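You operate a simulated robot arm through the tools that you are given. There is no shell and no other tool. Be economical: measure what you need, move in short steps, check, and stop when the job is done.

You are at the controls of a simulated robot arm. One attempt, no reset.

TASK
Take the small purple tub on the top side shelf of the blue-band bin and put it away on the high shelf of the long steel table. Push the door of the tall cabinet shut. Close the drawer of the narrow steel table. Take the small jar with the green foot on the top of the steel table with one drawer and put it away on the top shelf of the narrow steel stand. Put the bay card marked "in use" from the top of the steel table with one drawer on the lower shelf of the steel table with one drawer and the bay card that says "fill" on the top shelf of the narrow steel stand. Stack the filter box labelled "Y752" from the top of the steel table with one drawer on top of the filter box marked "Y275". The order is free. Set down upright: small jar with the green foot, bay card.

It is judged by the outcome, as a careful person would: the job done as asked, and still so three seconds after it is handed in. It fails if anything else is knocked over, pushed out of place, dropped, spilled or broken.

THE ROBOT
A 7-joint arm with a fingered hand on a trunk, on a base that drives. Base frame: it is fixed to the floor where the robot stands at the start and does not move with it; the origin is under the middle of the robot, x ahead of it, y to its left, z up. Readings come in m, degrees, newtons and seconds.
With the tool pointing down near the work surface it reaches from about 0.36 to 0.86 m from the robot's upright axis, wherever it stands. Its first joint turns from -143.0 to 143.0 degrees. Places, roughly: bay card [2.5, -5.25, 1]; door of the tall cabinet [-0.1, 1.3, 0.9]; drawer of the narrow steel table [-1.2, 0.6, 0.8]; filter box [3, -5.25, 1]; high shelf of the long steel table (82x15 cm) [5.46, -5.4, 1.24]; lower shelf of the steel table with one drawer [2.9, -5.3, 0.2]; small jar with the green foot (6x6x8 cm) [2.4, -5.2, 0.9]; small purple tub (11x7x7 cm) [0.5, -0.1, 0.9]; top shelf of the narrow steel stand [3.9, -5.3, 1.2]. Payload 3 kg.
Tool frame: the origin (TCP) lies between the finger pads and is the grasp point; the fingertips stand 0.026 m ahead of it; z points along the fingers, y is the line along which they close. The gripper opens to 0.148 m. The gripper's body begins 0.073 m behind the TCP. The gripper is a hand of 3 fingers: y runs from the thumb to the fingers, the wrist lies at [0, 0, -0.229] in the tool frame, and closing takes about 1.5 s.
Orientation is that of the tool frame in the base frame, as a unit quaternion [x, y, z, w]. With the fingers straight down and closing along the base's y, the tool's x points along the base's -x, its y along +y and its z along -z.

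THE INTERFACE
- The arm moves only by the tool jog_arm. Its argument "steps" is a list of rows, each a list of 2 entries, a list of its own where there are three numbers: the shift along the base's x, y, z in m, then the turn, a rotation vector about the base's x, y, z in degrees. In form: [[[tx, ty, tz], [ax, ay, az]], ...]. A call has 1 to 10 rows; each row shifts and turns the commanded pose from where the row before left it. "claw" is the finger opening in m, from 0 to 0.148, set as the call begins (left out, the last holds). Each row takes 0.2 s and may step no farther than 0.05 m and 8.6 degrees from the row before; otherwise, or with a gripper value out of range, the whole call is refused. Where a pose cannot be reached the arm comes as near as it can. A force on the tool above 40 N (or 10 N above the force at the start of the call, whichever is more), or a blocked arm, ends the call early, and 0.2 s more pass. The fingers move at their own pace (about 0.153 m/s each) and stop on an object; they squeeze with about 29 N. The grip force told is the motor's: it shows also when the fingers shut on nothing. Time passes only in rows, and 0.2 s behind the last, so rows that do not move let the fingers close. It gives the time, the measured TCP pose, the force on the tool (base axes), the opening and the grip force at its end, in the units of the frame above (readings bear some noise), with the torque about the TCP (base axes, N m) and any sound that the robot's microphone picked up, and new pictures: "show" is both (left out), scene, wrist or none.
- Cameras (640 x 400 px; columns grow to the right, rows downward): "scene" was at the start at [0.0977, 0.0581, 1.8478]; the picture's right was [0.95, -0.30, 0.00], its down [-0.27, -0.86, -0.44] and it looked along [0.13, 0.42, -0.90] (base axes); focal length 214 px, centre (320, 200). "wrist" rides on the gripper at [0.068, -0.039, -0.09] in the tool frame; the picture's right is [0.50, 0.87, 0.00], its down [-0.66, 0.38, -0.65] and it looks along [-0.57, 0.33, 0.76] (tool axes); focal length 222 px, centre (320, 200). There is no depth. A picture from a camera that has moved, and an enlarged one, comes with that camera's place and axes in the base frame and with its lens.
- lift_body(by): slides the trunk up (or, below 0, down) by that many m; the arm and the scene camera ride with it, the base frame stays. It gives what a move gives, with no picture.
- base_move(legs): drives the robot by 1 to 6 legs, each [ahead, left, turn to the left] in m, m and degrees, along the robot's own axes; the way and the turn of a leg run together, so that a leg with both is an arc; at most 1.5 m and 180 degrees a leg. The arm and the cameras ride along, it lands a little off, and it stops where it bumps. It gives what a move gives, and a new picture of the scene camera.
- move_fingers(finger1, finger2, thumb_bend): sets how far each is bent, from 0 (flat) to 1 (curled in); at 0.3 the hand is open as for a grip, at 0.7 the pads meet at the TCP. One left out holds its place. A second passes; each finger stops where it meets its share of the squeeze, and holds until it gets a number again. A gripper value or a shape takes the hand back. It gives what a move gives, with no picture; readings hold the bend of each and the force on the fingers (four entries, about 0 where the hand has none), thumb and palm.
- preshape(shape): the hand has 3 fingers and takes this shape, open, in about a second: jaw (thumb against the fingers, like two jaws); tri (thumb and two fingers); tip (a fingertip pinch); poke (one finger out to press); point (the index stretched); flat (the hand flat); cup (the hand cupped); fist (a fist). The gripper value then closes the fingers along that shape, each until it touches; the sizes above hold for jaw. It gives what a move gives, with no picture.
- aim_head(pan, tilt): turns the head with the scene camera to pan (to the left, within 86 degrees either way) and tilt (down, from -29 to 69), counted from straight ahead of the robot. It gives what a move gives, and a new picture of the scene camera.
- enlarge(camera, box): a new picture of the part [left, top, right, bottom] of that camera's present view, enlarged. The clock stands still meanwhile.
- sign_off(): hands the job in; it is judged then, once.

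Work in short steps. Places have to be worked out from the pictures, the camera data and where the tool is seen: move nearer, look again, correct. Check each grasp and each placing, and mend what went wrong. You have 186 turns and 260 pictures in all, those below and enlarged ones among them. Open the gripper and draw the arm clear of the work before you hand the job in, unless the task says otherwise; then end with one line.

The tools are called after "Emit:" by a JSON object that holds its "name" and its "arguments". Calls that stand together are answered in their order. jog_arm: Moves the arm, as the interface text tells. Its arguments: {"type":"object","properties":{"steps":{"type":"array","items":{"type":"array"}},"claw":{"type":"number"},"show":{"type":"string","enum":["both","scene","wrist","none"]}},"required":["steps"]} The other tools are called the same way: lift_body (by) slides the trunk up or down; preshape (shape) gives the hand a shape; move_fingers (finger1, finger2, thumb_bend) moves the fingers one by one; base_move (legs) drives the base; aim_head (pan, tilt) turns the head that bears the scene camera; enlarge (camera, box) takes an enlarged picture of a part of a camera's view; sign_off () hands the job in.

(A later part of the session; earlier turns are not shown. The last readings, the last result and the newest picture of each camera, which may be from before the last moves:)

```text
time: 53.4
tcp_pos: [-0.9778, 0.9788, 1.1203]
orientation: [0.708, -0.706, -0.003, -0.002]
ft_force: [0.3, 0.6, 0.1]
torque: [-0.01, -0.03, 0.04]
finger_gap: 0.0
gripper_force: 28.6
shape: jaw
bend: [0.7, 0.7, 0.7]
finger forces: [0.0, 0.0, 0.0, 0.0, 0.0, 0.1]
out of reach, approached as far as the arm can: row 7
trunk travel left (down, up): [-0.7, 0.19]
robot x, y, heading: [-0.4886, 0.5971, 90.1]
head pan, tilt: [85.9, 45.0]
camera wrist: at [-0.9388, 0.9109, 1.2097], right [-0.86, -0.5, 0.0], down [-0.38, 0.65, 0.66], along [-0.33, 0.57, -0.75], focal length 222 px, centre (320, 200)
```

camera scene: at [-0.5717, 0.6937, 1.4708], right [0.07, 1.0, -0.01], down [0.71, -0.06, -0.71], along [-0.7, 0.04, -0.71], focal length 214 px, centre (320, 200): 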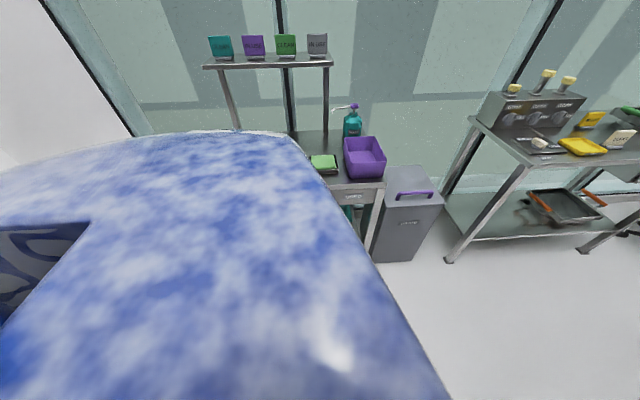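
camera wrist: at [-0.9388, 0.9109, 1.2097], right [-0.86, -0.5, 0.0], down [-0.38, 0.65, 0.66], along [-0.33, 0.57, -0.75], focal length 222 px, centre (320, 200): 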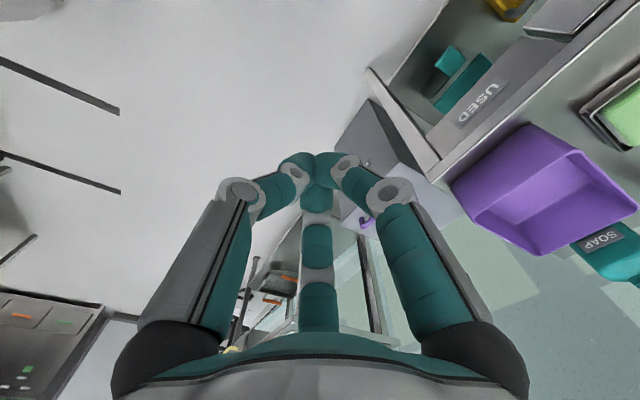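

The arm's wrist orientation limits reach, so I turn the tool with the swing toward the door's outer side at about (-0.42,1.15).

Emit:
{"name": "jog_arm", "arguments": {"steps": [[[0.02, -0.02, 0], [0, 0, -8]], [[0.03, 0.0, 0], [0, 0, -8]], [[0.045, 0.01, 0], [0, 0, -8]], [[0.045, 0.01, 0], [0, 0, -8]], [[0.045, 0.015, 0], [0, 0, -8]], [[0.045, 0.015, 0], [0, 0, -8]], [[0.045, 0.02, 0], [0, 0, -8]], [[0.045, 0.02, 0], [0, 0, -8]], [[0.045, 0.02, -0.02], [0, 0, -8]], [[0.045, 0.02, -0.02], [0, 0, -8]]], "show": "none"}}

Emit:
{"name": "aim_head", "arguments": {"pan": -20, "tilt": 45}}

```text
refused: row 9 steps farther than a row can; nothing moved
```

```text
time: 55.2
tcp_pos: [-0.9787, 0.9789, 1.1194]
orientation: [0.708, -0.706, -0.005, -0.002]
ft_force: [0.1, 1.0, 0.3]
torque: [0.0, 0.01, 0.01]
finger_gap: 0.0
gripper_force: 29.1
shape: jaw
bend: [0.7, 0.7, 0.7]
finger forces: [0.0, 0.1, 0.1, 0.0, 0.0, 0.0]
trunk travel left (down, up): [-0.7, 0.19]
robot x, y, heading: [-0.4902, 0.597, 89.9]
head pan, tilt: [-20.0, 45.0]
camera scene: at [-0.4622, 0.7538, 1.7717], right [0.94, -0.34, 0.0], down [-0.24, -0.66, -0.71], along [0.24, 0.66, -0.71], focal length 214 px, centre (320, 200)
```

scene: 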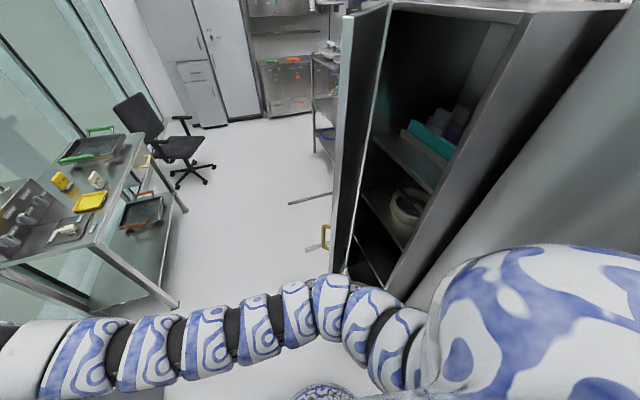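

Handle reconfirmed at about (-0.28,1.2,1.07). I swing the hand there in smaller rows.

Emit:
{"name": "jog_arm", "arguments": {"steps": [[[0.02, -0.02, 0], [0, 0, -8]], [[0.03, 0.0, 0], [0, 0, -8]], [[0.045, 0.01, 0], [0, 0, -8]], [[0.045, 0.01, 0], [0, 0, -8]], [[0.045, 0.015, 0], [0, 0, -8]], [[0.045, 0.015, 0], [0, 0, -8]], [[0.045, 0.02, 0], [0, 0, -8]], [[0.045, 0.02, 0], [0, 0, -8]], [[0.04, 0.02, -0.02], [0, 0, -8]], [[0.04, 0.02, -0.02], [0, 0, -8]]], "show": "both"}}

```text
time: 57.4
tcp_pos: [-0.6415, 1.1394, 0.955]
orientation: [-0.087, 0.996, 0.002, 0.004]
ft_force: [-0.2, 0.7, -0.7]
torque: [0.02, 0.01, -0.03]
finger_gap: 0.0001
gripper_force: 28.9
shape: jaw
bend: [0.7, 0.7, 0.7]
finger forces: [0.1, 0.0, 0.0, 0.1, 0.1, 0.0]
out of reach, approached as far as the arm can: row 1, 2, 3, 4, 5, 6
trunk travel left (down, up): [-0.7, 0.19]
robot x, y, heading: [-0.4907, 0.5984, 90.0]
head pan, tilt: [-20.0, 45.0]
camera scene: at [-0.4616, 0.7542, 1.7716], right [0.94, -0.34, 0.0], down [-0.24, -0.66, -0.71], along [0.24, 0.66, -0.71], focal length 214 px, centre (320, 200)
camera wrist: at [-0.7032, 1.0881, 1.0441], right [-0.64, 0.77, 0.0], down [0.57, 0.48, 0.66], along [0.51, 0.42, -0.75], focal length 222 px, centre (320, 200)
```

scene: 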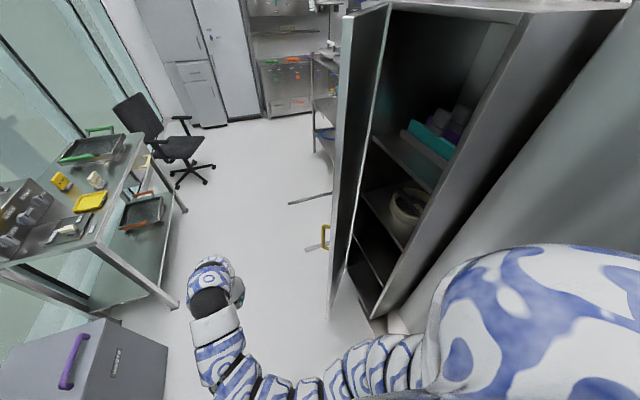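
wrist: 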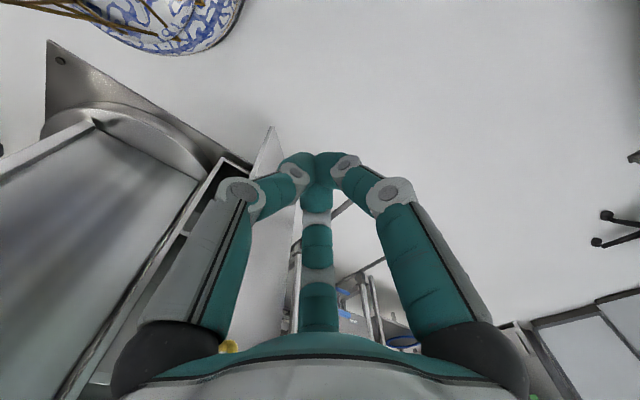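

Hand is at (-0.64,1.14,0.955). I move it to y≈1.24 and push toward +x against the door's outer side.

Emit:
{"name": "jog_arm", "arguments": {"steps": [[[0.02, 0.04, 0], [0, 0, 0]], [[0.03, 0.04, 0], [0, 0, 0]], [[0.04, 0.02, 0], [0, 0, 0]], [[0.04, 0, 0], [0, 0, 0]], [[0.04, 0, 0], [0, 0, 0]], [[0.04, 0, 0], [0, 0, 0]], [[0.04, 0, 0], [0, 0, 0]], [[0.03, 0, 0], [0, 0, 0]], [[0.03, 0, 0], [0, 0, 0]]], "show": "scene"}}

```text
time: 59.4
tcp_pos: [-0.3323, 1.2369, 0.9551]
orientation: [-0.089, 0.996, 0.003, 0.004]
ft_force: [-0.1, 0.6, 0.3]
torque: [0.03, 0.04, 0.0]
finger_gap: 0.0001
gripper_force: 28.5
shape: jaw
bend: [0.7, 0.7, 0.7]
finger forces: [0.0, 0.0, 0.0, 0.0, 0.0, 0.1]
trunk travel left (down, up): [-0.7, 0.19]
robot x, y, heading: [-0.4897, 0.598, 89.9]
head pan, tilt: [-20.0, 45.0]
camera scene: at [-0.4617, 0.7539, 1.7716], right [0.94, -0.34, 0.0], down [-0.24, -0.66, -0.71], along [0.24, 0.66, -0.71], focal length 214 px, centre (320, 200)
```

scene: 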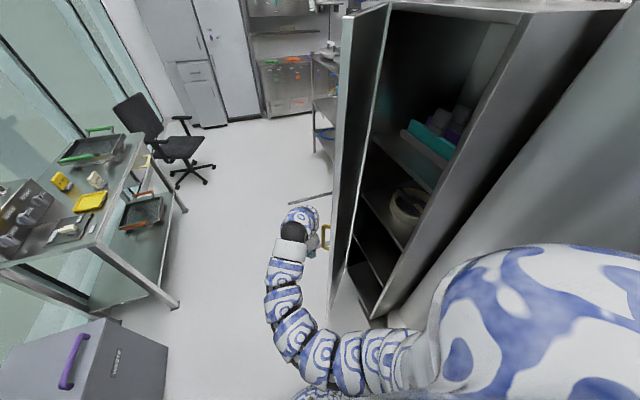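

The hand is just beside the handle; I continue pushing to +x.

Emit:
{"name": "jog_arm", "arguments": {"steps": [[[0.03, 0, 0], [0, 0, 0]], [[0.03, 0, 0], [0, 0, 0]], [[0.03, 0, 0], [0, 0, 0]], [[0.03, 0, 0], [0, 0, 0]], [[0.03, 0, 0], [0, 0, 0]], [[0.03, 0, 0], [0, 0, 0]]], "show": "scene"}}

```text
time: 60.0
tcp_pos: [-0.2833, 1.2347, 0.9539]
orientation: [-0.089, 0.996, -0.002, 0.001]
ft_force: [-15.6, -15.9, 8.1]
torque: [1.43, -1.79, -0.7]
finger_gap: 0.0
gripper_force: 29.1
shape: jaw
bend: [0.7, 0.7, 0.7]
finger forces: [0.1, 0.1, 0.0, 0.0, 0.0, 22.1]
trunk travel left (down, up): [-0.7, 0.19]
robot x, y, heading: [-0.4885, 0.5988, 90.0]
head pan, tilt: [-20.0, 45.0]
stopped in row 3: the force on the tool passed its limit at 70 N (the readings are from after the stop); the commanded pose is now the measured one
camera scene: at [-0.4634, 0.7523, 1.7719], right [0.94, -0.34, 0.0], down [-0.24, -0.66, -0.71], along [0.24, 0.67, -0.71], focal length 214 px, centre (320, 200)
```

scene: 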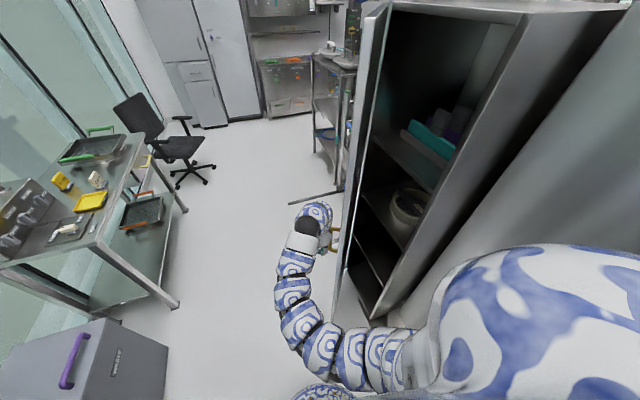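

The door is moving; impact force stopped the call. I push slower.

Emit:
{"name": "jog_arm", "arguments": {"steps": [[[0.012, 0, 0], [0, 0, 0]], [[0.012, 0, 0], [0, 0, 0]], [[0.012, 0, 0], [0, 0, 0]], [[0.012, 0, 0], [0, 0, 0]], [[0.012, 0, 0], [0, 0, 0]], [[0.012, 0, 0], [0, 0, 0]], [[0.012, 0, 0], [0, 0, 0]], [[0.012, 0, 0], [0, 0, 0]], [[0.012, 0, 0], [0, 0, 0]], [[0.012, 0, 0], [0, 0, 0]]], "show": "scene"}}

```text
time: 60.4
tcp_pos: [-0.2799, 1.2332, 0.9551]
orientation: [-0.09, 0.996, -0.003, -0.002]
ft_force: [-18.3, -19.4, 8.4]
torque: [1.69, -1.95, -0.78]
finger_gap: 0.0002
gripper_force: 28.8
shape: jaw
bend: [0.7, 0.7, 0.7]
finger forces: [0.0, 0.0, 0.1, 0.0, 0.0, 26.1]
trunk travel left (down, up): [-0.7, 0.19]
robot x, y, heading: [-0.4942, 0.5978, 90.5]
head pan, tilt: [-20.0, 45.0]
stopped in row 1: the force on the tool passed its limit at 48 N (the readings are from after the stop); the commanded pose is now the measured one
camera scene: at [-0.4648, 0.7501, 1.7722], right [0.94, -0.34, 0.0], down [-0.24, -0.66, -0.71], along [0.24, 0.67, -0.71], focal length 214 px, centre (320, 200)
```

scene: 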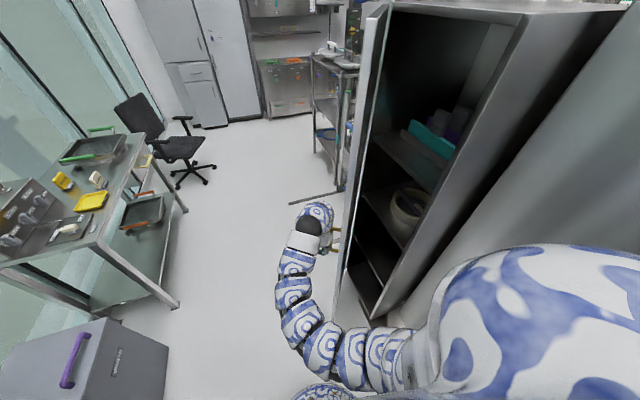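

The hand was wedged against the handle pushing toward the hinge. I back off, advance the base a little, and will push the door face between handle and hinge, perpendicular to it.

Emit:
{"name": "jog_arm", "arguments": {"steps": [[[-0.04, 0, 0], [0, 0, 0]], [[-0.04, 0, 0], [0, 0, 0]], [[-0.04, 0, 0], [0, 0, 0]]], "show": "none"}}

Emit:
{"name": "base_move", "arguments": {"legs": [[0.11, 0, 0]]}}

Emit:
{"name": "jog_arm", "arguments": {"steps": [[[0.02, 0.0, 0], [0, 0, 0]], [[0.03, 0.01, 0], [0, 0, 0]], [[0.03, 0.01, 0], [0, 0, 0]], [[0.03, 0, 0], [0, 0, 0]]], "show": "scene"}}

```text
time: 61.2
tcp_pos: [-0.3984, 1.2346, 0.9554]
orientation: [-0.089, 0.996, -0.004, -0.001]
ft_force: [-0.8, 0.2, -0.4]
torque: [0.02, -0.01, 0.02]
finger_gap: 0.0
gripper_force: 29.3
shape: jaw
bend: [0.7, 0.7, 0.7]
finger forces: [0.1, 0.1, 0.0, 0.0, 0.1, 0.1]
trunk travel left (down, up): [-0.7, 0.19]
robot x, y, heading: [-0.4839, 0.5974, 90.2]
head pan, tilt: [-20.0, 45.0]
```

```text
time: 62.4
tcp_pos: [-0.397, 1.346, 0.9542]
orientation: [-0.089, 0.996, -0.004, -0.001]
ft_force: [0.4, 0.1, -0.4]
torque: [-0.02, 0.02, -0.02]
finger_gap: 0.0
gripper_force: 29.5
shape: jaw
bend: [0.7, 0.7, 0.7]
finger forces: [0.0, 0.0, 0.0, 0.0, 0.2, 0.1]
trunk travel left (down, up): [-0.7, 0.19]
robot x, y, heading: [-0.4868, 0.7088, 90.1]
head pan, tilt: [-20.0, 45.0]
camera scene: at [-0.4629, 0.8652, 1.7715], right [0.94, -0.34, 0.0], down [-0.24, -0.67, -0.71], along [0.24, 0.66, -0.71], focal length 214 px, centre (320, 200)
```

scene: 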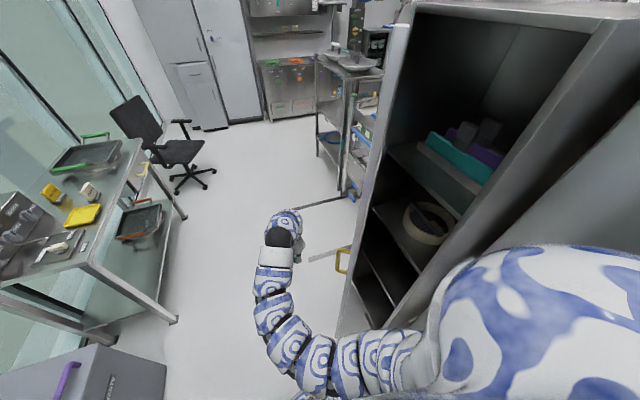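

```text
time: 63.4
tcp_pos: [-0.2877, 1.365, 0.9537]
orientation: [-0.089, 0.996, -0.004, -0.001]
ft_force: [0.4, -0.5, 0.9]
torque: [0.01, 0.0, 0.01]
finger_gap: 0.0
gripper_force: 28.9
shape: jaw
bend: [0.7, 0.7, 0.7]
finger forces: [0.0, 0.0, 0.0, 0.0, 0.1, 0.0]
trunk travel left (down, up): [-0.7, 0.19]
robot x, y, heading: [-0.4905, 0.7101, 90.0]
head pan, tilt: [-20.0, 45.0]
camera scene: at [-0.4626, 0.8634, 1.7717], right [0.94, -0.34, 0.0], down [-0.24, -0.67, -0.71], along [0.24, 0.67, -0.71], focal length 214 px, centre (320, 200)
```

scene: 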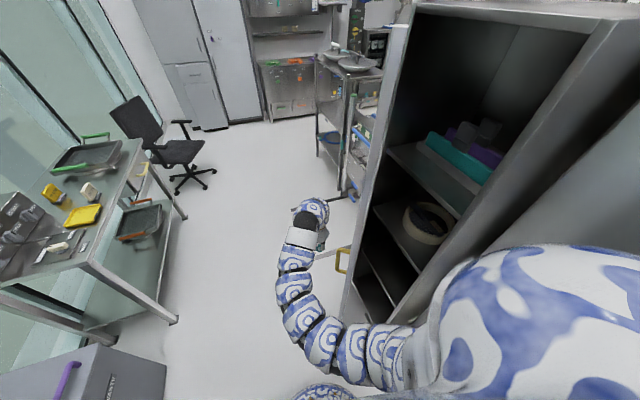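

Now beside the handle on its far side; I push diagonally (+x, -y) slowly.

Emit:
{"name": "jog_arm", "arguments": {"steps": [[[0.02, -0.006, 0], [0, 0, 0]], [[0.02, -0.006, 0], [0, 0, 0]], [[0.02, -0.006, 0], [0, 0, 0]], [[0.015, -0.006, 0], [0, 0, 0]], [[0.015, -0.006, 0], [0, 0, 0]], [[0.015, -0.005, 0], [0, 0, 0]], [[0.015, -0.005, 0], [0, 0, 0]], [[0.015, -0.005, 0], [0, 0, 0]], [[0.015, -0.005, 0], [0, 0, 0]], [[0.015, -0.005, 0], [0, 0, 0]]], "show": "scene"}}

```text
time: 65.6
tcp_pos: [-0.1206, 1.3095, 0.9544]
orientation: [-0.09, 0.996, -0.003, 0.0]
ft_force: [0.5, 0.8, 0.9]
torque: [0.0, -0.01, -0.02]
finger_gap: 0.0
gripper_force: 28.7
shape: jaw
bend: [0.7, 0.7, 0.7]
finger forces: [0.0, 0.0, 0.0, 0.0, 0.0, 0.0]
trunk travel left (down, up): [-0.7, 0.19]
robot x, y, heading: [-0.4879, 0.7097, 89.9]
head pan, tilt: [-20.0, 45.0]
camera scene: at [-0.4627, 0.8633, 1.7717], right [0.94, -0.34, 0.0], down [-0.24, -0.67, -0.71], along [0.24, 0.67, -0.71], focal length 214 px, centre (320, 200)
```

scene: 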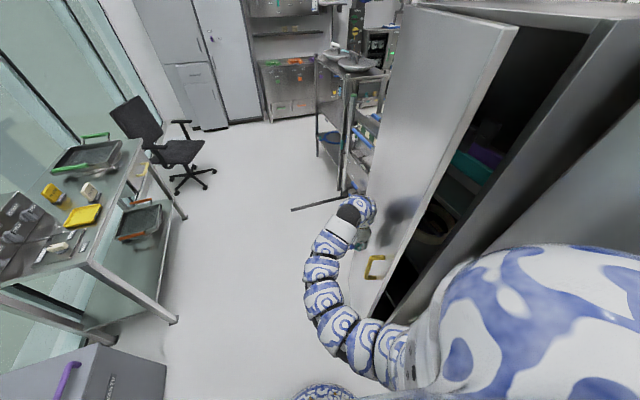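

The door is swinging nicely. I continue.

Emit:
{"name": "jog_arm", "arguments": {"steps": [[[0.015, -0.004, 0], [0, 0, 0]], [[0.015, -0.004, 0], [0, 0, 0]], [[0.015, -0.003, 0], [0, 0, 0]], [[0.012, 0, 0], [0, 0, 0]], [[0.012, 0, 0], [0, 0, 0]], [[0.012, 0, 0], [0, 0, 0]], [[0.012, 0, 0], [0, 0, 0]], [[0.01, 0, 0], [0, 0, 0]], [[0.01, 0, 0], [0, 0, 0]]], "show": "scene"}}

```text
time: 67.8
tcp_pos: [-0.0367, 1.3035, 0.9572]
orientation: [-0.102, 0.995, -0.004, -0.004]
ft_force: [0.1, 1.1, 0.2]
torque: [0.05, -0.02, 0.01]
finger_gap: 0.0
gripper_force: 28.9
shape: jaw
bend: [0.7, 0.7, 0.7]
finger forces: [0.1, 0.1, 0.1, 0.0, 0.0, 0.0]
trunk travel left (down, up): [-0.7, 0.19]
robot x, y, heading: [-0.492, 0.7106, 91.1]
head pan, tilt: [-20.0, 45.0]
stopped in row 9: the arm was blocked; the commanded pose is now the measured one
camera scene: at [-0.4815, 0.8594, 1.7739], right [0.94, -0.33, 0.01], down [-0.23, -0.67, -0.71], along [0.24, 0.67, -0.7], focal length 214 px, centre (320, 200)
```

scene: 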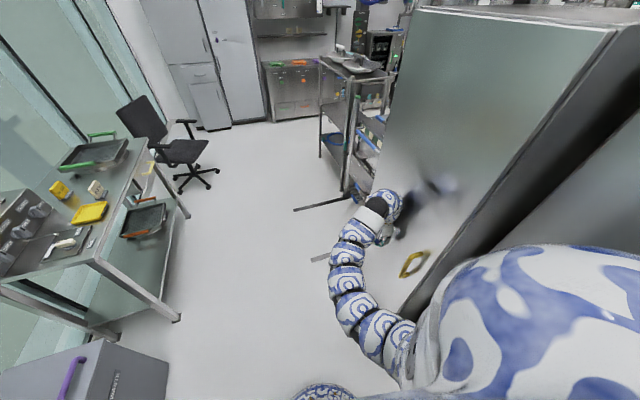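

Blocked: perhaps shut, or the arm touches the handle. I zoom in.

Emit:
{"name": "enlarge", "arguments": {"camera": "scene", "box": [360, 0, 640, 320]}}

Emit:
{"name": "jog_arm", "arguments": {"steps": [[[-0.03, 0, 0], [0, 0, 0]], [[-0.04, 0, 0], [0, 0, 0]], [[-0.04, -0.02, 0], [0, 0, 0]]], "show": "scene"}}

```text
1.25 times, centred on (500, 160) of scene
camera zoom: at [-0.4815, 0.8594, 1.7739], right [0.94, -0.33, 0.01], down [-0.23, -0.67, -0.71], along [0.24, 0.67, -0.7], focal length 268 px, centre (95, 250)
```

zoom: 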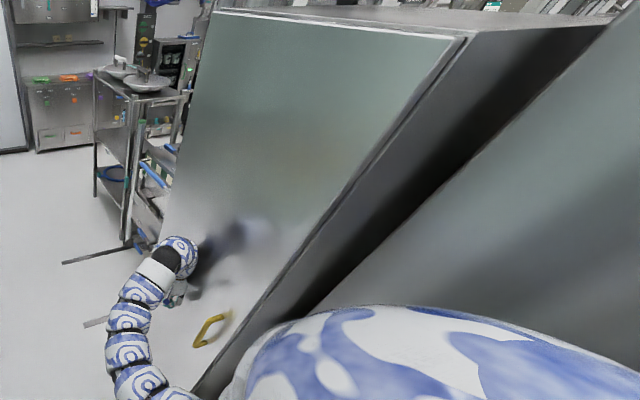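

```text
time: 68.6
tcp_pos: [-0.1349, 1.2844, 0.9525]
orientation: [-0.096, 0.995, -0.006, -0.004]
ft_force: [-0.3, 0.9, -0.2]
torque: [0.02, -0.03, 0.01]
finger_gap: 0.0
gripper_force: 28.9
shape: jaw
bend: [0.7, 0.7, 0.7]
finger forces: [0.1, 0.1, 0.0, 0.0, 0.0, 0.0]
trunk travel left (down, up): [-0.7, 0.19]
robot x, y, heading: [-0.4961, 0.7113, 90.6]
head pan, tilt: [-20.0, 45.0]
camera scene: at [-0.4706, 0.8644, 1.7718], right [0.94, -0.33, 0.0], down [-0.23, -0.67, -0.71], along [0.24, 0.67, -0.71], focal length 214 px, centre (320, 200)
```

scene: 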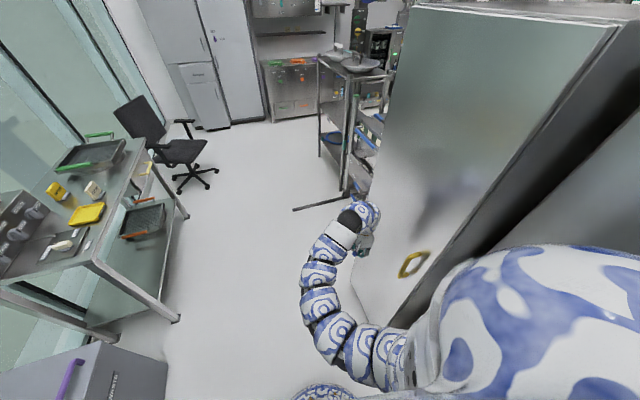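

The door looks shut. With the arm out of the way I now check the drawer.

Emit:
{"name": "aim_head", "arguments": {"pan": 86, "tilt": 45}}

Emit:
{"name": "enlarge", "arguments": {"camera": "scene", "box": [180, 130, 340, 230]}}

```text
time: 70.4
tcp_pos: [-0.1347, 1.2848, 0.9527]
orientation: [-0.098, 0.995, -0.007, -0.005]
ft_force: [-0.2, -0.6, -0.2]
torque: [-0.01, -0.01, 0.01]
finger_gap: 0.0
gripper_force: 28.7
shape: jaw
bend: [0.7, 0.7, 0.7]
finger forces: [0.0, 0.1, 0.0, 0.0, 0.0, 0.1]
trunk travel left (down, up): [-0.7, 0.19]
robot x, y, heading: [-0.4968, 0.7091, 90.7]
head pan, tilt: [85.9, 45.0]
camera scene: at [-0.577, 0.7935, 1.7717], right [0.06, 1.0, 0.0], down [0.71, -0.04, -0.71], along [-0.71, 0.04, -0.71], focal length 214 px, centre (320, 200)
```

scene: 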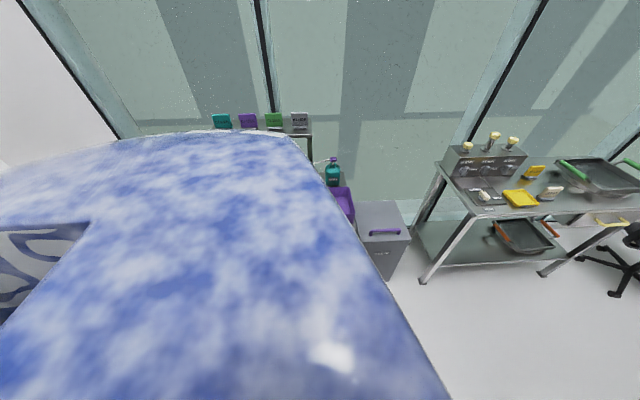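

```text
4.00 times, centred on (260, 180) of scene
camera zoom: at [-0.577, 0.7935, 1.7717], right [0.06, 1.0, 0.0], down [0.71, -0.04, -0.71], along [-0.71, 0.04, -0.71], focal length 858 px, centre (560, 280)
```

zoom: 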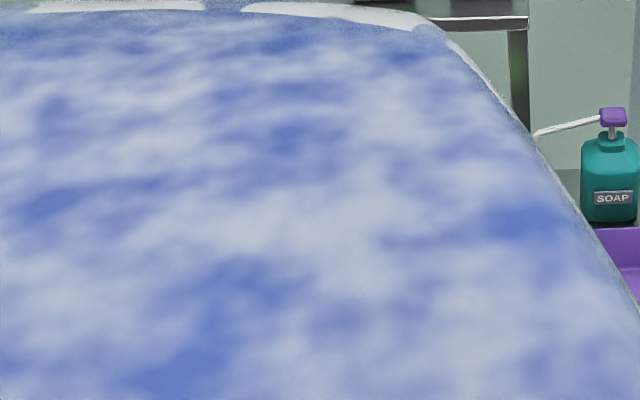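

The robot's own shoulder hides that side, so I back up and turn to face the drawer; it also lets me view the door.

Emit:
{"name": "base_move", "arguments": {"legs": [[-0.35, 0.1, 0], [0, 0, 50]]}}

Emit:
{"name": "aim_head", "arguments": {"pan": 35, "tilt": 45}}

Emit:
{"name": "enlarge", "arguments": {"camera": "scene", "box": [180, 120, 420, 270]}}

Emit:
{"name": "aim_head", "arguments": {"pan": -80, "tilt": 25}}

```text
time: 75.0
tcp_pos: [-0.8037, 1.0036, 0.9511]
orientation: [-0.513, 0.859, -0.006, -0.001]
ft_force: [0.1, 0.0, 0.2]
torque: [0.02, -0.02, 0.04]
finger_gap: 0.0
gripper_force: 29.0
shape: jaw
bend: [0.7, 0.7, 0.7]
finger forces: [0.0, 0.1, 0.0, 0.1, 0.0, 0.0]
trunk travel left (down, up): [-0.7, 0.19]
robot x, y, heading: [-0.5896, 0.3608, 140.9]
head pan, tilt: [85.9, 45.0]
camera scene: at [-0.7076, 0.3507, 1.7717], right [-0.73, 0.68, 0.0], down [0.48, 0.52, -0.71], along [-0.48, -0.52, -0.71], focal length 214 px, centre (320, 200)
```

scene: 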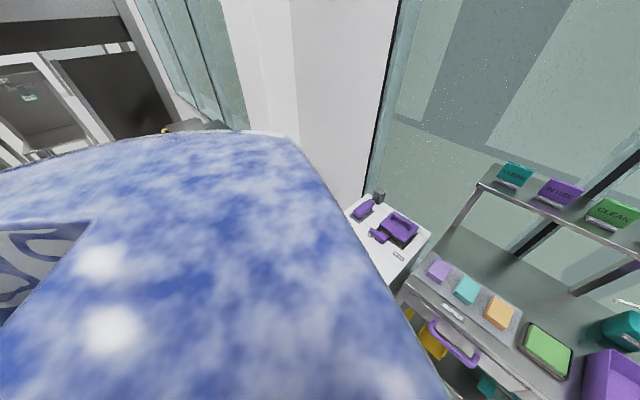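

```text
time: 76.2
tcp_pos: [-0.8039, 1.0035, 0.9514]
orientation: [-0.512, 0.859, -0.006, -0.001]
ft_force: [-0.1, 0.4, 0.6]
torque: [0.0, 0.0, -0.02]
finger_gap: 0.0
gripper_force: 28.9
shape: jaw
bend: [0.7, 0.7, 0.7]
finger forces: [0.0, 0.0, 0.1, 0.0, 0.0, 0.1]
trunk travel left (down, up): [-0.7, 0.19]
robot x, y, heading: [-0.5887, 0.3553, 141.1]
head pan, tilt: [35.0, 45.0]
camera scene: at [-0.7331, 0.4158, 1.7717], right [0.07, 1.0, 0.0], down [0.71, -0.05, -0.71], along [-0.71, 0.05, -0.71], focal length 214 px, centre (320, 200)
```

scene: 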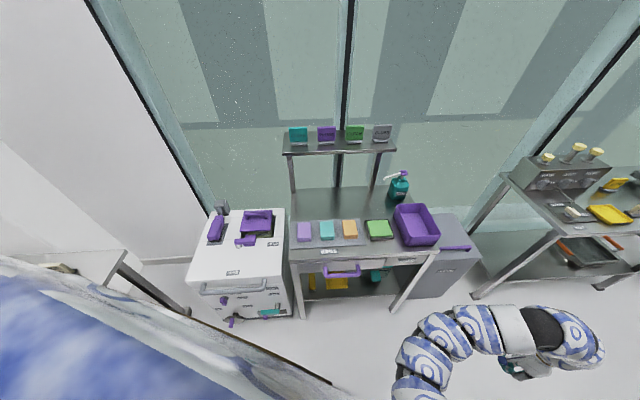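

```text
2.67 times, centred on (300, 195) of scene
camera zoom: at [-0.7331, 0.4158, 1.7717], right [0.07, 1.0, 0.0], down [0.71, -0.05, -0.71], along [-0.71, 0.05, -0.71], focal length 572 px, centre (373, 213)
```

zoom: 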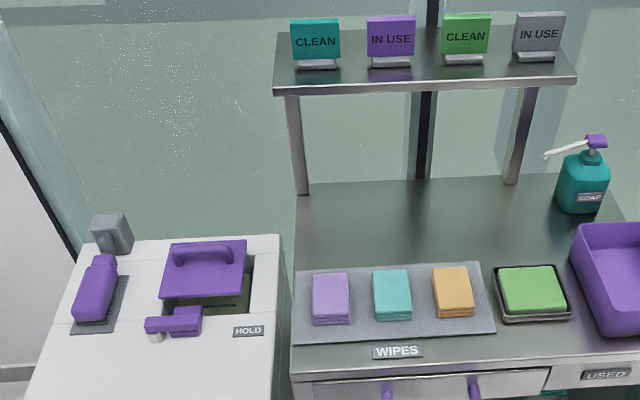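

```text
time: 78.1
tcp_pos: [-0.8045, 1.0035, 0.9514]
orientation: [-0.512, 0.859, -0.007, -0.001]
ft_force: [-0.2, 0.4, -0.3]
torque: [0.0, -0.01, 0.0]
finger_gap: 0.0001
gripper_force: 29.3
shape: jaw
bend: [0.7, 0.7, 0.7]
finger forces: [0.0, 0.1, 0.0, 0.0, 0.0, 0.0]
trunk travel left (down, up): [-0.7, 0.19]
robot x, y, heading: [-0.5901, 0.3617, 141.0]
head pan, tilt: [-80.0, 25.0]
camera scene: at [-0.6075, 0.4909, 1.8022], right [0.88, -0.48, 0.0], down [-0.2, -0.37, -0.91], along [0.44, 0.79, -0.42], focal length 214 px, centre (320, 200)
```

scene: 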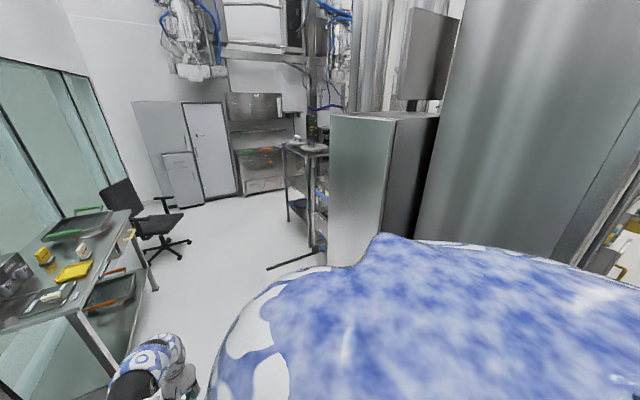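

The door is shut. I re-zoom on the drawer front.

Emit:
{"name": "aim_head", "arguments": {"pan": 35, "tilt": 50}}

Emit:
{"name": "enlarge", "arguments": {"camera": "scene", "box": [280, 190, 440, 290]}}

```text
time: 80.1
tcp_pos: [-0.8041, 1.003, 0.9517]
orientation: [-0.512, 0.859, -0.007, -0.002]
ft_force: [-0.1, -0.5, 0.9]
torque: [0.0, 0.0, -0.01]
finger_gap: 0.0
gripper_force: 29.3
shape: jaw
bend: [0.7, 0.7, 0.7]
finger forces: [0.0, 0.0, 0.0, 0.1, 0.1, 0.1]
trunk travel left (down, up): [-0.7, 0.19]
robot x, y, heading: [-0.5866, 0.3659, 141.1]
head pan, tilt: [35.0, 50.0]
camera scene: at [-0.7288, 0.4156, 1.7648], right [0.07, 1.0, 0.0], down [0.76, -0.05, -0.64], along [-0.64, 0.04, -0.77], focal length 214 px, centre (320, 200)
```

scene: 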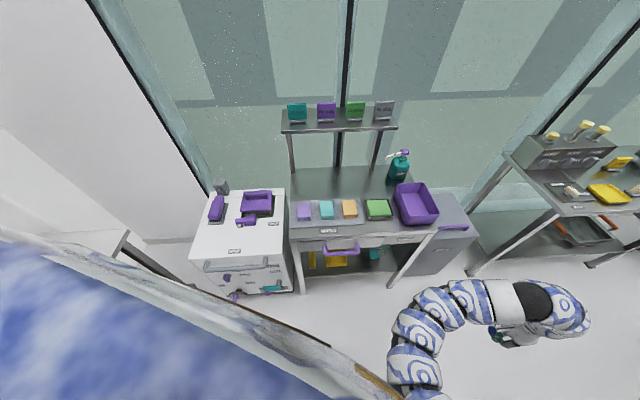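

```text
4.00 times, centred on (360, 240) of scene
camera zoom: at [-0.7288, 0.4156, 1.7648], right [0.07, 1.0, 0.0], down [0.76, -0.05, -0.64], along [-0.64, 0.04, -0.77], focal length 858 px, centre (160, 40)
```

zoom: 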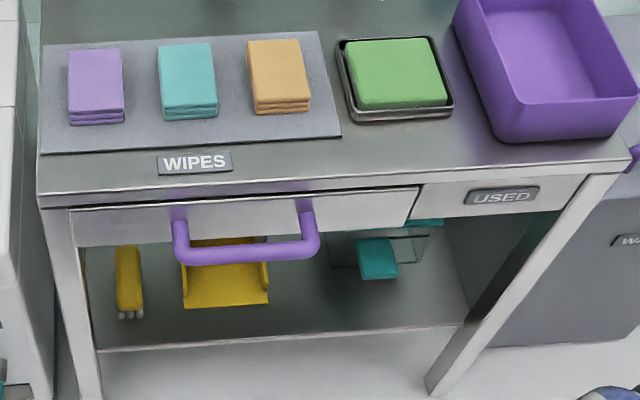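

The drawer front sits flush and parallel against its frame, so it counts as closed. Next the tub: raise the trunk and drive to face the bin.

Emit:
{"name": "lift_body", "arguments": {"by": 0.19}}

Emit:
{"name": "base_move", "arguments": {"legs": [[-0.406, 0.199, 0], [0, 0, -141]]}}

Emit:
{"name": "aim_head", "arguments": {"pan": 0, "tilt": 45}}

```text
time: 82.2
tcp_pos: [-0.8038, 1.0033, 1.142]
orientation: [-0.513, 0.859, -0.008, -0.002]
ft_force: [-0.7, -0.9, 0.0]
torque: [0.01, 0.01, 0.02]
finger_gap: 0.0
gripper_force: 28.9
shape: jaw
bend: [0.7, 0.7, 0.7]
finger forces: [0.0, 0.0, 0.0, 0.1, 0.1, 0.1]
trunk travel left (down, up): [-0.89, 0.0]
robot x, y, heading: [-0.5907, 0.3626, 141.3]
head pan, tilt: [35.0, 50.0]
```

```text
time: 90.7
tcp_pos: [0.1764, -0.411, 1.1421]
orientation: [0.638, 0.77, 0.0, -0.008]
ft_force: [0.2, -1.0, -0.3]
torque: [-0.02, 0.02, -0.01]
finger_gap: 0.0002
gripper_force: 29.1
shape: jaw
bend: [0.7, 0.7, 0.7]
finger forces: [0.0, 0.0, 0.1, 0.1, 0.0, 0.0]
trunk travel left (down, up): [-0.89, 0.0]
robot x, y, heading: [-0.3928, -0.0493, 0.5]
head pan, tilt: [35.0, 50.0]
camera scene: at [-0.2539, -0.0043, 1.9548], right [0.58, -0.82, 0.0], down [-0.63, -0.44, -0.64], along [0.53, 0.37, -0.77], focal length 214 px, centre (320, 200)
```

scene: 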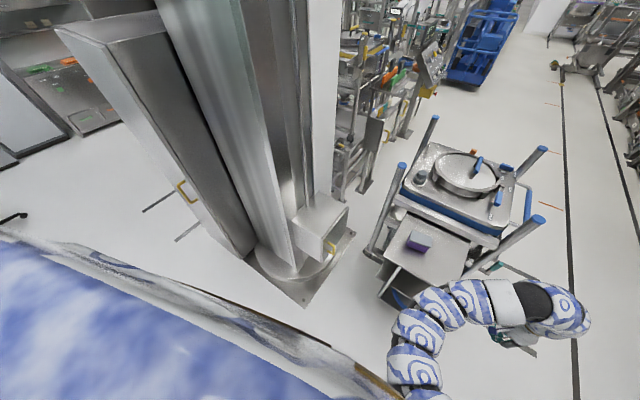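

```text
time: 91.7
tcp_pos: [0.1761, -0.4106, 1.1419]
orientation: [0.638, 0.77, -0.001, -0.008]
ft_force: [-0.9, 0.9, 0.5]
torque: [0.03, -0.01, 0.02]
finger_gap: 0.0001
gripper_force: 29.1
shape: jaw
bend: [0.7, 0.7, 0.7]
finger forces: [0.0, 0.0, 0.1, 0.1, 0.1, 0.0]
trunk travel left (down, up): [-0.89, 0.0]
robot x, y, heading: [-0.3955, -0.0482, 0.2]
head pan, tilt: [0.0, 45.0]
camera scene: at [-0.2354, -0.0482, 1.9617], right [0.0, -1.0, 0.0], down [-0.71, 0.0, -0.71], along [0.71, 0.0, -0.71], focal length 214 px, centre (320, 200)
```

scene: 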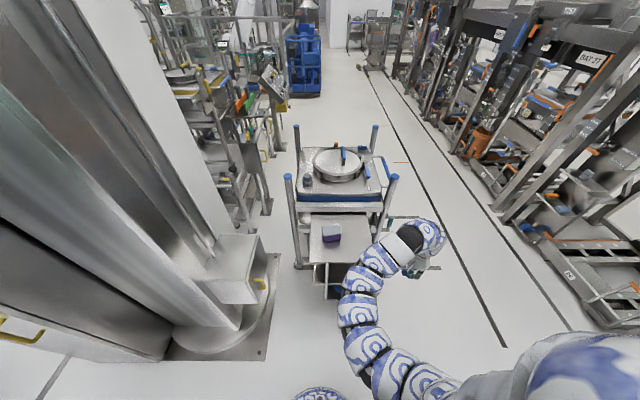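

The tub is around (0.50,-0.11). I bring the hand to the centreline, open, then drive ahead 0.33 m.

Emit:
{"name": "jog_arm", "arguments": {"steps": [[[0, 0.045, 0], [0, 0, 3]], [[0, 0.045, 0], [0, 0, 3]], [[0, 0.045, 0], [0, 0, 2]], [[0, 0.045, 0], [0, 0, 2]], [[0, 0.045, 0], [0, 0, 0]], [[0, 0.045, 0], [0, 0, 0]], [[0, 0.03, 0], [0, 0, 0]]], "claw": 0.148, "show": "none"}}

Emit:
{"name": "base_move", "arguments": {"legs": [[0.33, 0, 0]]}}

Emit:
{"name": "jog_arm", "arguments": {"steps": [[[0, 0, 0], [0, 0, 0]]], "show": "wrist"}}

```text
time: 93.3
tcp_pos: [0.1782, -0.1123, 1.143]
orientation: [0.569, 0.822, -0.002, -0.007]
ft_force: [0.0, 0.9, -0.1]
torque: [0.0, 0.04, 0.02]
finger_gap: 0.1479
gripper_force: 0.0
shape: jaw
bend: [0.3, 0.3, 0.3]
finger forces: [0.0, 0.0, 0.0, 0.1, 0.0, 0.0]
trunk travel left (down, up): [-0.89, 0.0]
robot x, y, heading: [-0.3973, -0.0495, 0.4]
head pan, tilt: [0.0, 45.0]
```

```text
time: 95.5
tcp_pos: [0.5086, -0.1073, 1.1416]
orientation: [0.566, 0.824, -0.003, -0.007]
ft_force: [0.2, -0.4, 0.7]
torque: [0.0, 0.0, 0.03]
finger_gap: 0.1478
gripper_force: 0.1
shape: jaw
bend: [0.3, 0.3, 0.3]
finger forces: [0.1, 0.1, 0.0, 0.0, 0.0, 0.0]
trunk travel left (down, up): [-0.89, 0.0]
robot x, y, heading: [-0.067, -0.047, 0.5]
head pan, tilt: [0.0, 45.0]
camera scene: at [0.0951, -0.0452, 1.9615], right [0.01, -1.0, 0.0], down [-0.71, -0.01, -0.71], along [0.71, 0.01, -0.71], focal length 214 px, centre (320, 200)
```

scene: 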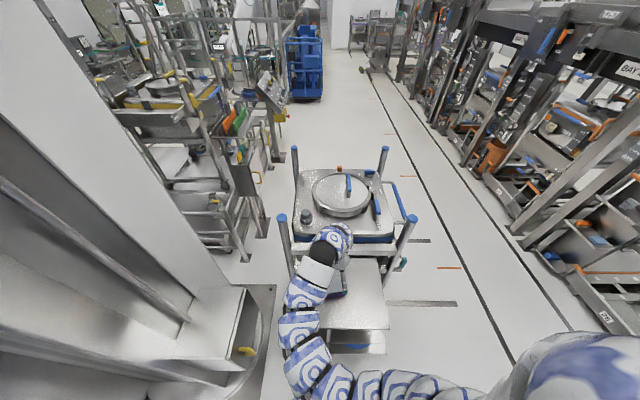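

```text
time: 95.9
tcp_pos: [0.5102, -0.1077, 1.1416]
orientation: [0.566, 0.825, -0.001, -0.008]
ft_force: [0.2, 0.3, 0.5]
torque: [-0.03, 0.02, -0.01]
finger_gap: 0.1481
gripper_force: 0.0
shape: jaw
bend: [0.3, 0.3, 0.3]
finger forces: [0.0, 0.1, 0.0, 0.0, 0.1, 0.0]
trunk travel left (down, up): [-0.89, 0.0]
robot x, y, heading: [-0.0655, -0.0477, 0.6]
head pan, tilt: [0.0, 45.0]
camera wrist: at [0.4489, -0.0584, 1.2328], right [0.63, 0.78, 0.0], down [0.6, -0.48, 0.64], along [0.5, -0.41, -0.77], focal length 222 px, centre (320, 200)
```

wrist: 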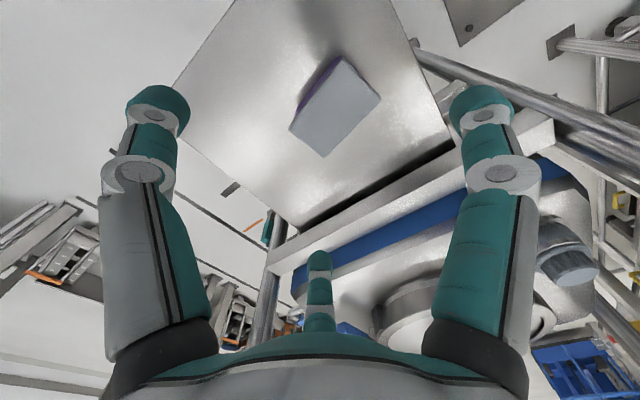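

From the wrist view: tub top centre ≈(0.541,-0.113), z≈0.925, short side yaw ≈10°. I align (turn -11°, shift) and descend partway.

Emit:
{"name": "jog_arm", "arguments": {"steps": [[[0.03, -0.006, -0.02], [0, 0, -5.5]], [[0, 0, -0.04], [0, 0, -5.5]], [[0, 0, -0.04], [0, 0, 0]], [[0, 0, -0.02], [0, 0, 0]]], "show": "wrist"}}

```text
time: 96.9
tcp_pos: [0.5387, -0.1105, 1.0213]
orientation: [0.642, 0.767, 0.0, -0.007]
ft_force: [0.2, -0.2, 0.3]
torque: [0.0, 0.0, 0.02]
finger_gap: 0.148
gripper_force: 0.1
shape: jaw
bend: [0.3, 0.3, 0.3]
finger forces: [0.1, 0.1, 0.0, 0.0, 0.0, 0.0]
trunk travel left (down, up): [-0.89, 0.0]
robot x, y, heading: [-0.0683, -0.0453, 0.4]
head pan, tilt: [0.0, 45.0]
camera wrist: at [0.4893, -0.0509, 1.1127], right [0.77, 0.64, 0.0], down [0.5, -0.58, 0.64], along [0.41, -0.49, -0.77], focal length 222 px, centre (320, 200)
```

wrist: 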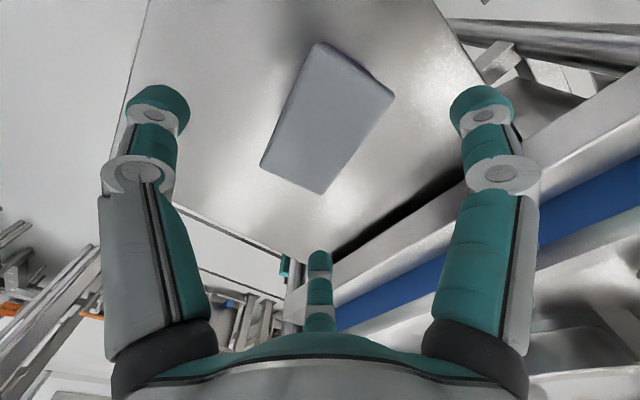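

Alignment is good (centre 0.540,-0.113, top 0.926). I descend to z≈0.895 and close.

Emit:
{"name": "jog_arm", "arguments": {"steps": [[[0, -0.002, -0.045], [0, 0, 0]], [[0, 0, -0.045], [0, 0, 0]], [[0, 0, -0.036], [0, 0, 0]]], "show": "wrist"}}

Emit:
{"name": "jog_arm", "arguments": {"steps": [[[0, 0, 0], [0, 0, 0]], [[0, 0, 0], [0, 0, 0]], [[0, 0, 0], [0, 0, 0]], [[0, 0, 0], [0, 0, 0]], [[0, 0, 0], [0, 0, 0]], [[0, 0, 0], [0, 0, 0]], [[0, 0, 0], [0, 0, 0]]], "claw": 0.04, "show": "wrist"}}

```text
time: 97.9
tcp_pos: [0.5435, -0.1136, 0.8987]
orientation: [0.644, 0.765, 0.004, -0.002]
ft_force: [-0.6, 2.9, 34.6]
torque: [0.55, -1.0, 0.2]
finger_gap: 0.1472
gripper_force: 0.0
shape: jaw
bend: [0.17, 0.21, 0.3]
finger forces: [21.5, 13.8, 0.0, 0.0, 0.1, 0.0]
trunk travel left (down, up): [-0.89, 0.0]
robot x, y, heading: [-0.0687, -0.0465, 0.5]
head pan, tilt: [0.0, 45.0]
stopped in row 3: the force on the tool passed its limit at 41 N (the readings are from after the stop); the commanded pose is now the measured one
camera wrist: at [0.493, -0.0544, 0.9901], right [0.77, 0.64, 0.01], down [0.48, -0.59, 0.65], along [0.42, -0.49, -0.76], focal length 222 px, centre (320, 200)
```

wrist: 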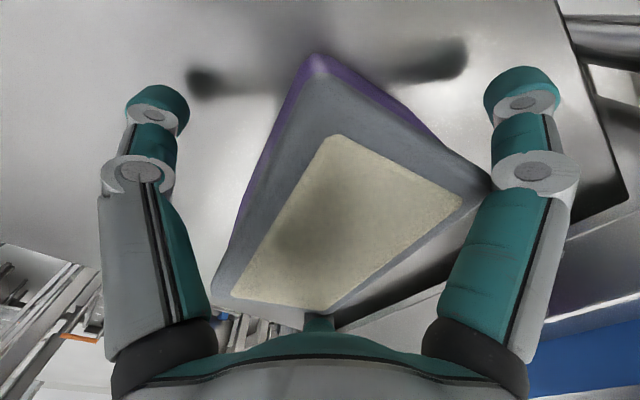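

```text
time: 99.5
tcp_pos: [0.5403, -0.1134, 0.899]
orientation: [0.642, 0.767, 0.003, -0.004]
ft_force: [-4.3, 7.7, 32.4]
torque: [-0.03, -1.15, 0.12]
finger_gap: 0.0815
gripper_force: 29.2
shape: jaw
bend: [0.16, 0.19, 0.7]
finger forces: [48.1, 41.5, 0.0, 0.0, 26.3, 0.1]
trunk travel left (down, up): [-0.89, 0.0]
robot x, y, heading: [-0.0675, -0.0432, 0.6]
head pan, tilt: [0.0, 45.0]
camera wrist: at [0.4897, -0.0544, 0.9886], right [0.77, 0.64, 0.0], down [0.49, -0.59, 0.65], along [0.42, -0.49, -0.76], focal length 222 px, centre (320, 200)
```

wrist: 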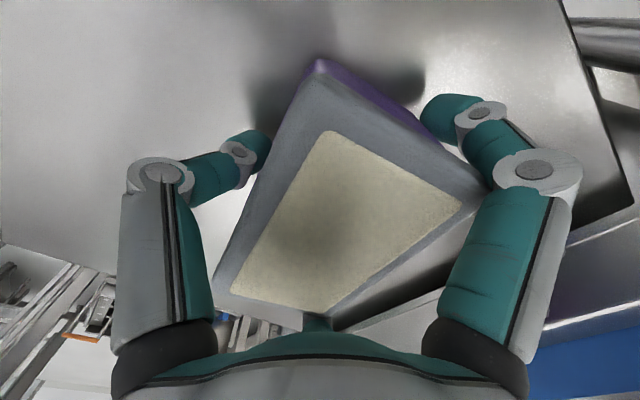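

The fingertips pressed on the shelf. I reopen, rise 12 mm, and close again.

Emit:
{"name": "jog_arm", "arguments": {"steps": [[[0, 0, 0], [0, 0, 0]], [[0, 0, 0], [0, 0, 0]], [[0, 0, 0], [0, 0, 0]], [[0, 0, 0.012], [0, 0, 0]]], "claw": 0.148, "show": "none"}}

Emit:
{"name": "jog_arm", "arguments": {"steps": [[[0, 0, 0], [0, 0, 0]], [[0, 0, 0], [0, 0, 0]], [[0, 0, 0], [0, 0, 0]], [[0, 0, 0], [0, 0, 0]], [[0, 0, 0], [0, 0, 0]], [[0, 0, 0], [0, 0, 0]], [[0, 0, 0], [0, 0, 0]]], "claw": 0.04, "show": "wrist"}}

```text
time: 100.5
tcp_pos: [0.5384, -0.1144, 0.9071]
orientation: [0.642, 0.766, 0.0, -0.007]
ft_force: [-0.4, 0.0, -2.2]
torque: [-0.08, -0.01, 0.0]
finger_gap: 0.1479
gripper_force: 0.1
shape: jaw
bend: [0.25, 0.25, 0.3]
finger forces: [7.1, 6.9, 0.0, 0.0, 0.1, 0.0]
trunk travel left (down, up): [-0.89, 0.0]
robot x, y, heading: [-0.0685, -0.0469, 0.6]
head pan, tilt: [0.0, 45.0]
```

```text
time: 102.1
tcp_pos: [0.5414, -0.1142, 0.9086]
orientation: [0.643, 0.765, 0.002, -0.005]
ft_force: [-0.1, 0.1, 0.0]
torque: [-0.02, 0.0, -0.03]
finger_gap: 0.086
gripper_force: 28.6
shape: jaw
bend: [0.23, 0.23, 0.69]
finger forces: [34.5, 35.1, 0.0, 0.1, 23.9, 0.0]
trunk travel left (down, up): [-0.89, 0.0]
robot x, y, heading: [-0.0651, -0.0452, 0.4]
head pan, tilt: [0.0, 45.0]
camera wrist: at [0.4916, -0.0551, 0.9995], right [0.77, 0.64, 0.0], down [0.49, -0.59, 0.65], along [0.42, -0.49, -0.76], focal length 222 px, centre (320, 200)
```

wrist: 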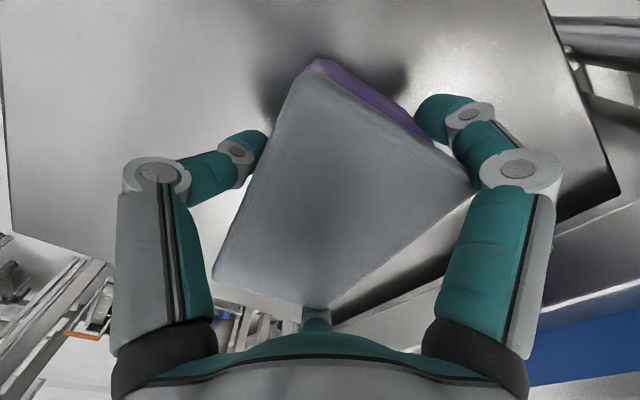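

Fingers on +x side touch already while the thumb closed far: the hand is off-centre. I reopen, shift 3 cm along the closing axis, and close again.

Emit:
{"name": "jog_arm", "arguments": {"steps": [[[0, 0, 0], [0, 0, 0]], [[0, 0, 0], [0, 0, 0]], [[0, 0, 0], [0, 0, 0]], [[0, 0, 0], [0, 0, 0]], [[0.015, 0.003, 0], [0, 0, 0]], [[0.015, 0.003, 0], [0, 0, 0]]], "claw": 0.148, "show": "wrist"}}

Emit:
{"name": "jog_arm", "arguments": {"steps": [[[0, 0, 0], [0, 0, 0]], [[0, 0, 0], [0, 0, 0]], [[0, 0, 0], [0, 0, 0]], [[0, 0, 0], [0, 0, 0]], [[0, 0, 0], [0, 0, 0]], [[0, 0, 0], [0, 0, 0]], [[0, 0, 0], [0, 0, 0]]], "claw": 0.04, "show": "wrist"}}

```text
time: 103.5
tcp_pos: [0.5712, -0.1066, 0.9085]
orientation: [0.643, 0.766, 0.003, -0.006]
ft_force: [-0.2, -0.5, -1.0]
torque: [-0.07, -0.03, 0.02]
finger_gap: 0.148
gripper_force: 0.0
shape: jaw
bend: [0.26, 0.26, 0.3]
finger forces: [7.1, 7.3, 0.0, 0.0, 0.0, 0.1]
trunk travel left (down, up): [-0.89, 0.0]
robot x, y, heading: [-0.0629, -0.0505, 0.5]
head pan, tilt: [0.0, 45.0]
camera wrist: at [0.5215, -0.0488, 0.9996], right [0.77, 0.64, 0.0], down [0.49, -0.59, 0.64], along [0.42, -0.49, -0.76], focal length 222 px, centre (320, 200)
```

wrist: 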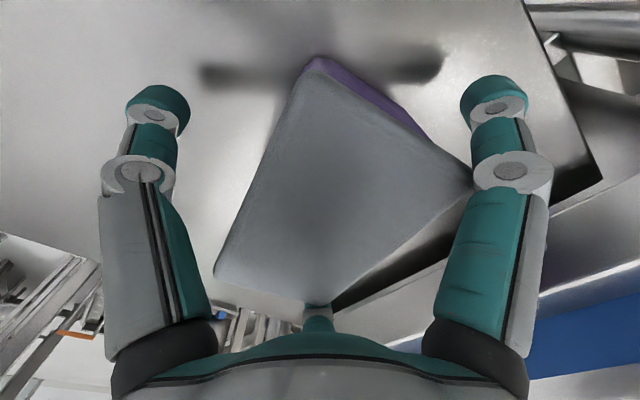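

```text
time: 105.1
tcp_pos: [0.5719, -0.1093, 0.9088]
orientation: [0.643, 0.766, 0.003, -0.005]
ft_force: [0.0, 0.1, 0.1]
torque: [0.04, 0.02, 0.02]
finger_gap: 0.0866
gripper_force: 28.9
shape: jaw
bend: [0.23, 0.22, 0.69]
finger forces: [34.7, 34.9, 0.0, 0.1, 23.8, 0.1]
trunk travel left (down, up): [-0.89, 0.0]
robot x, y, heading: [-0.067, -0.0471, 0.7]
head pan, tilt: [0.0, 45.0]
camera wrist: at [0.5214, -0.0491, 0.9998], right [0.77, 0.64, 0.0], down [0.49, -0.59, 0.65], along [0.42, -0.49, -0.76], focal length 222 px, centre (320, 200)
```

wrist: 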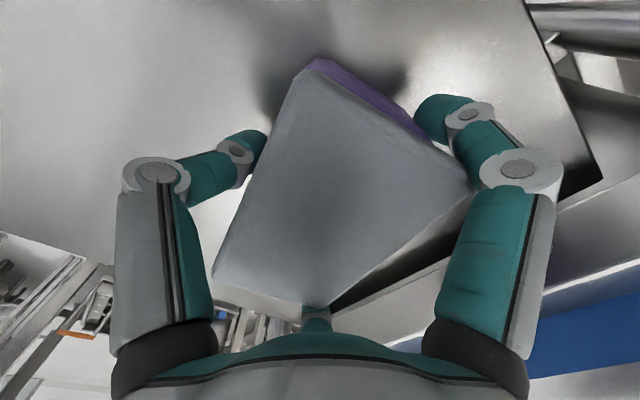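

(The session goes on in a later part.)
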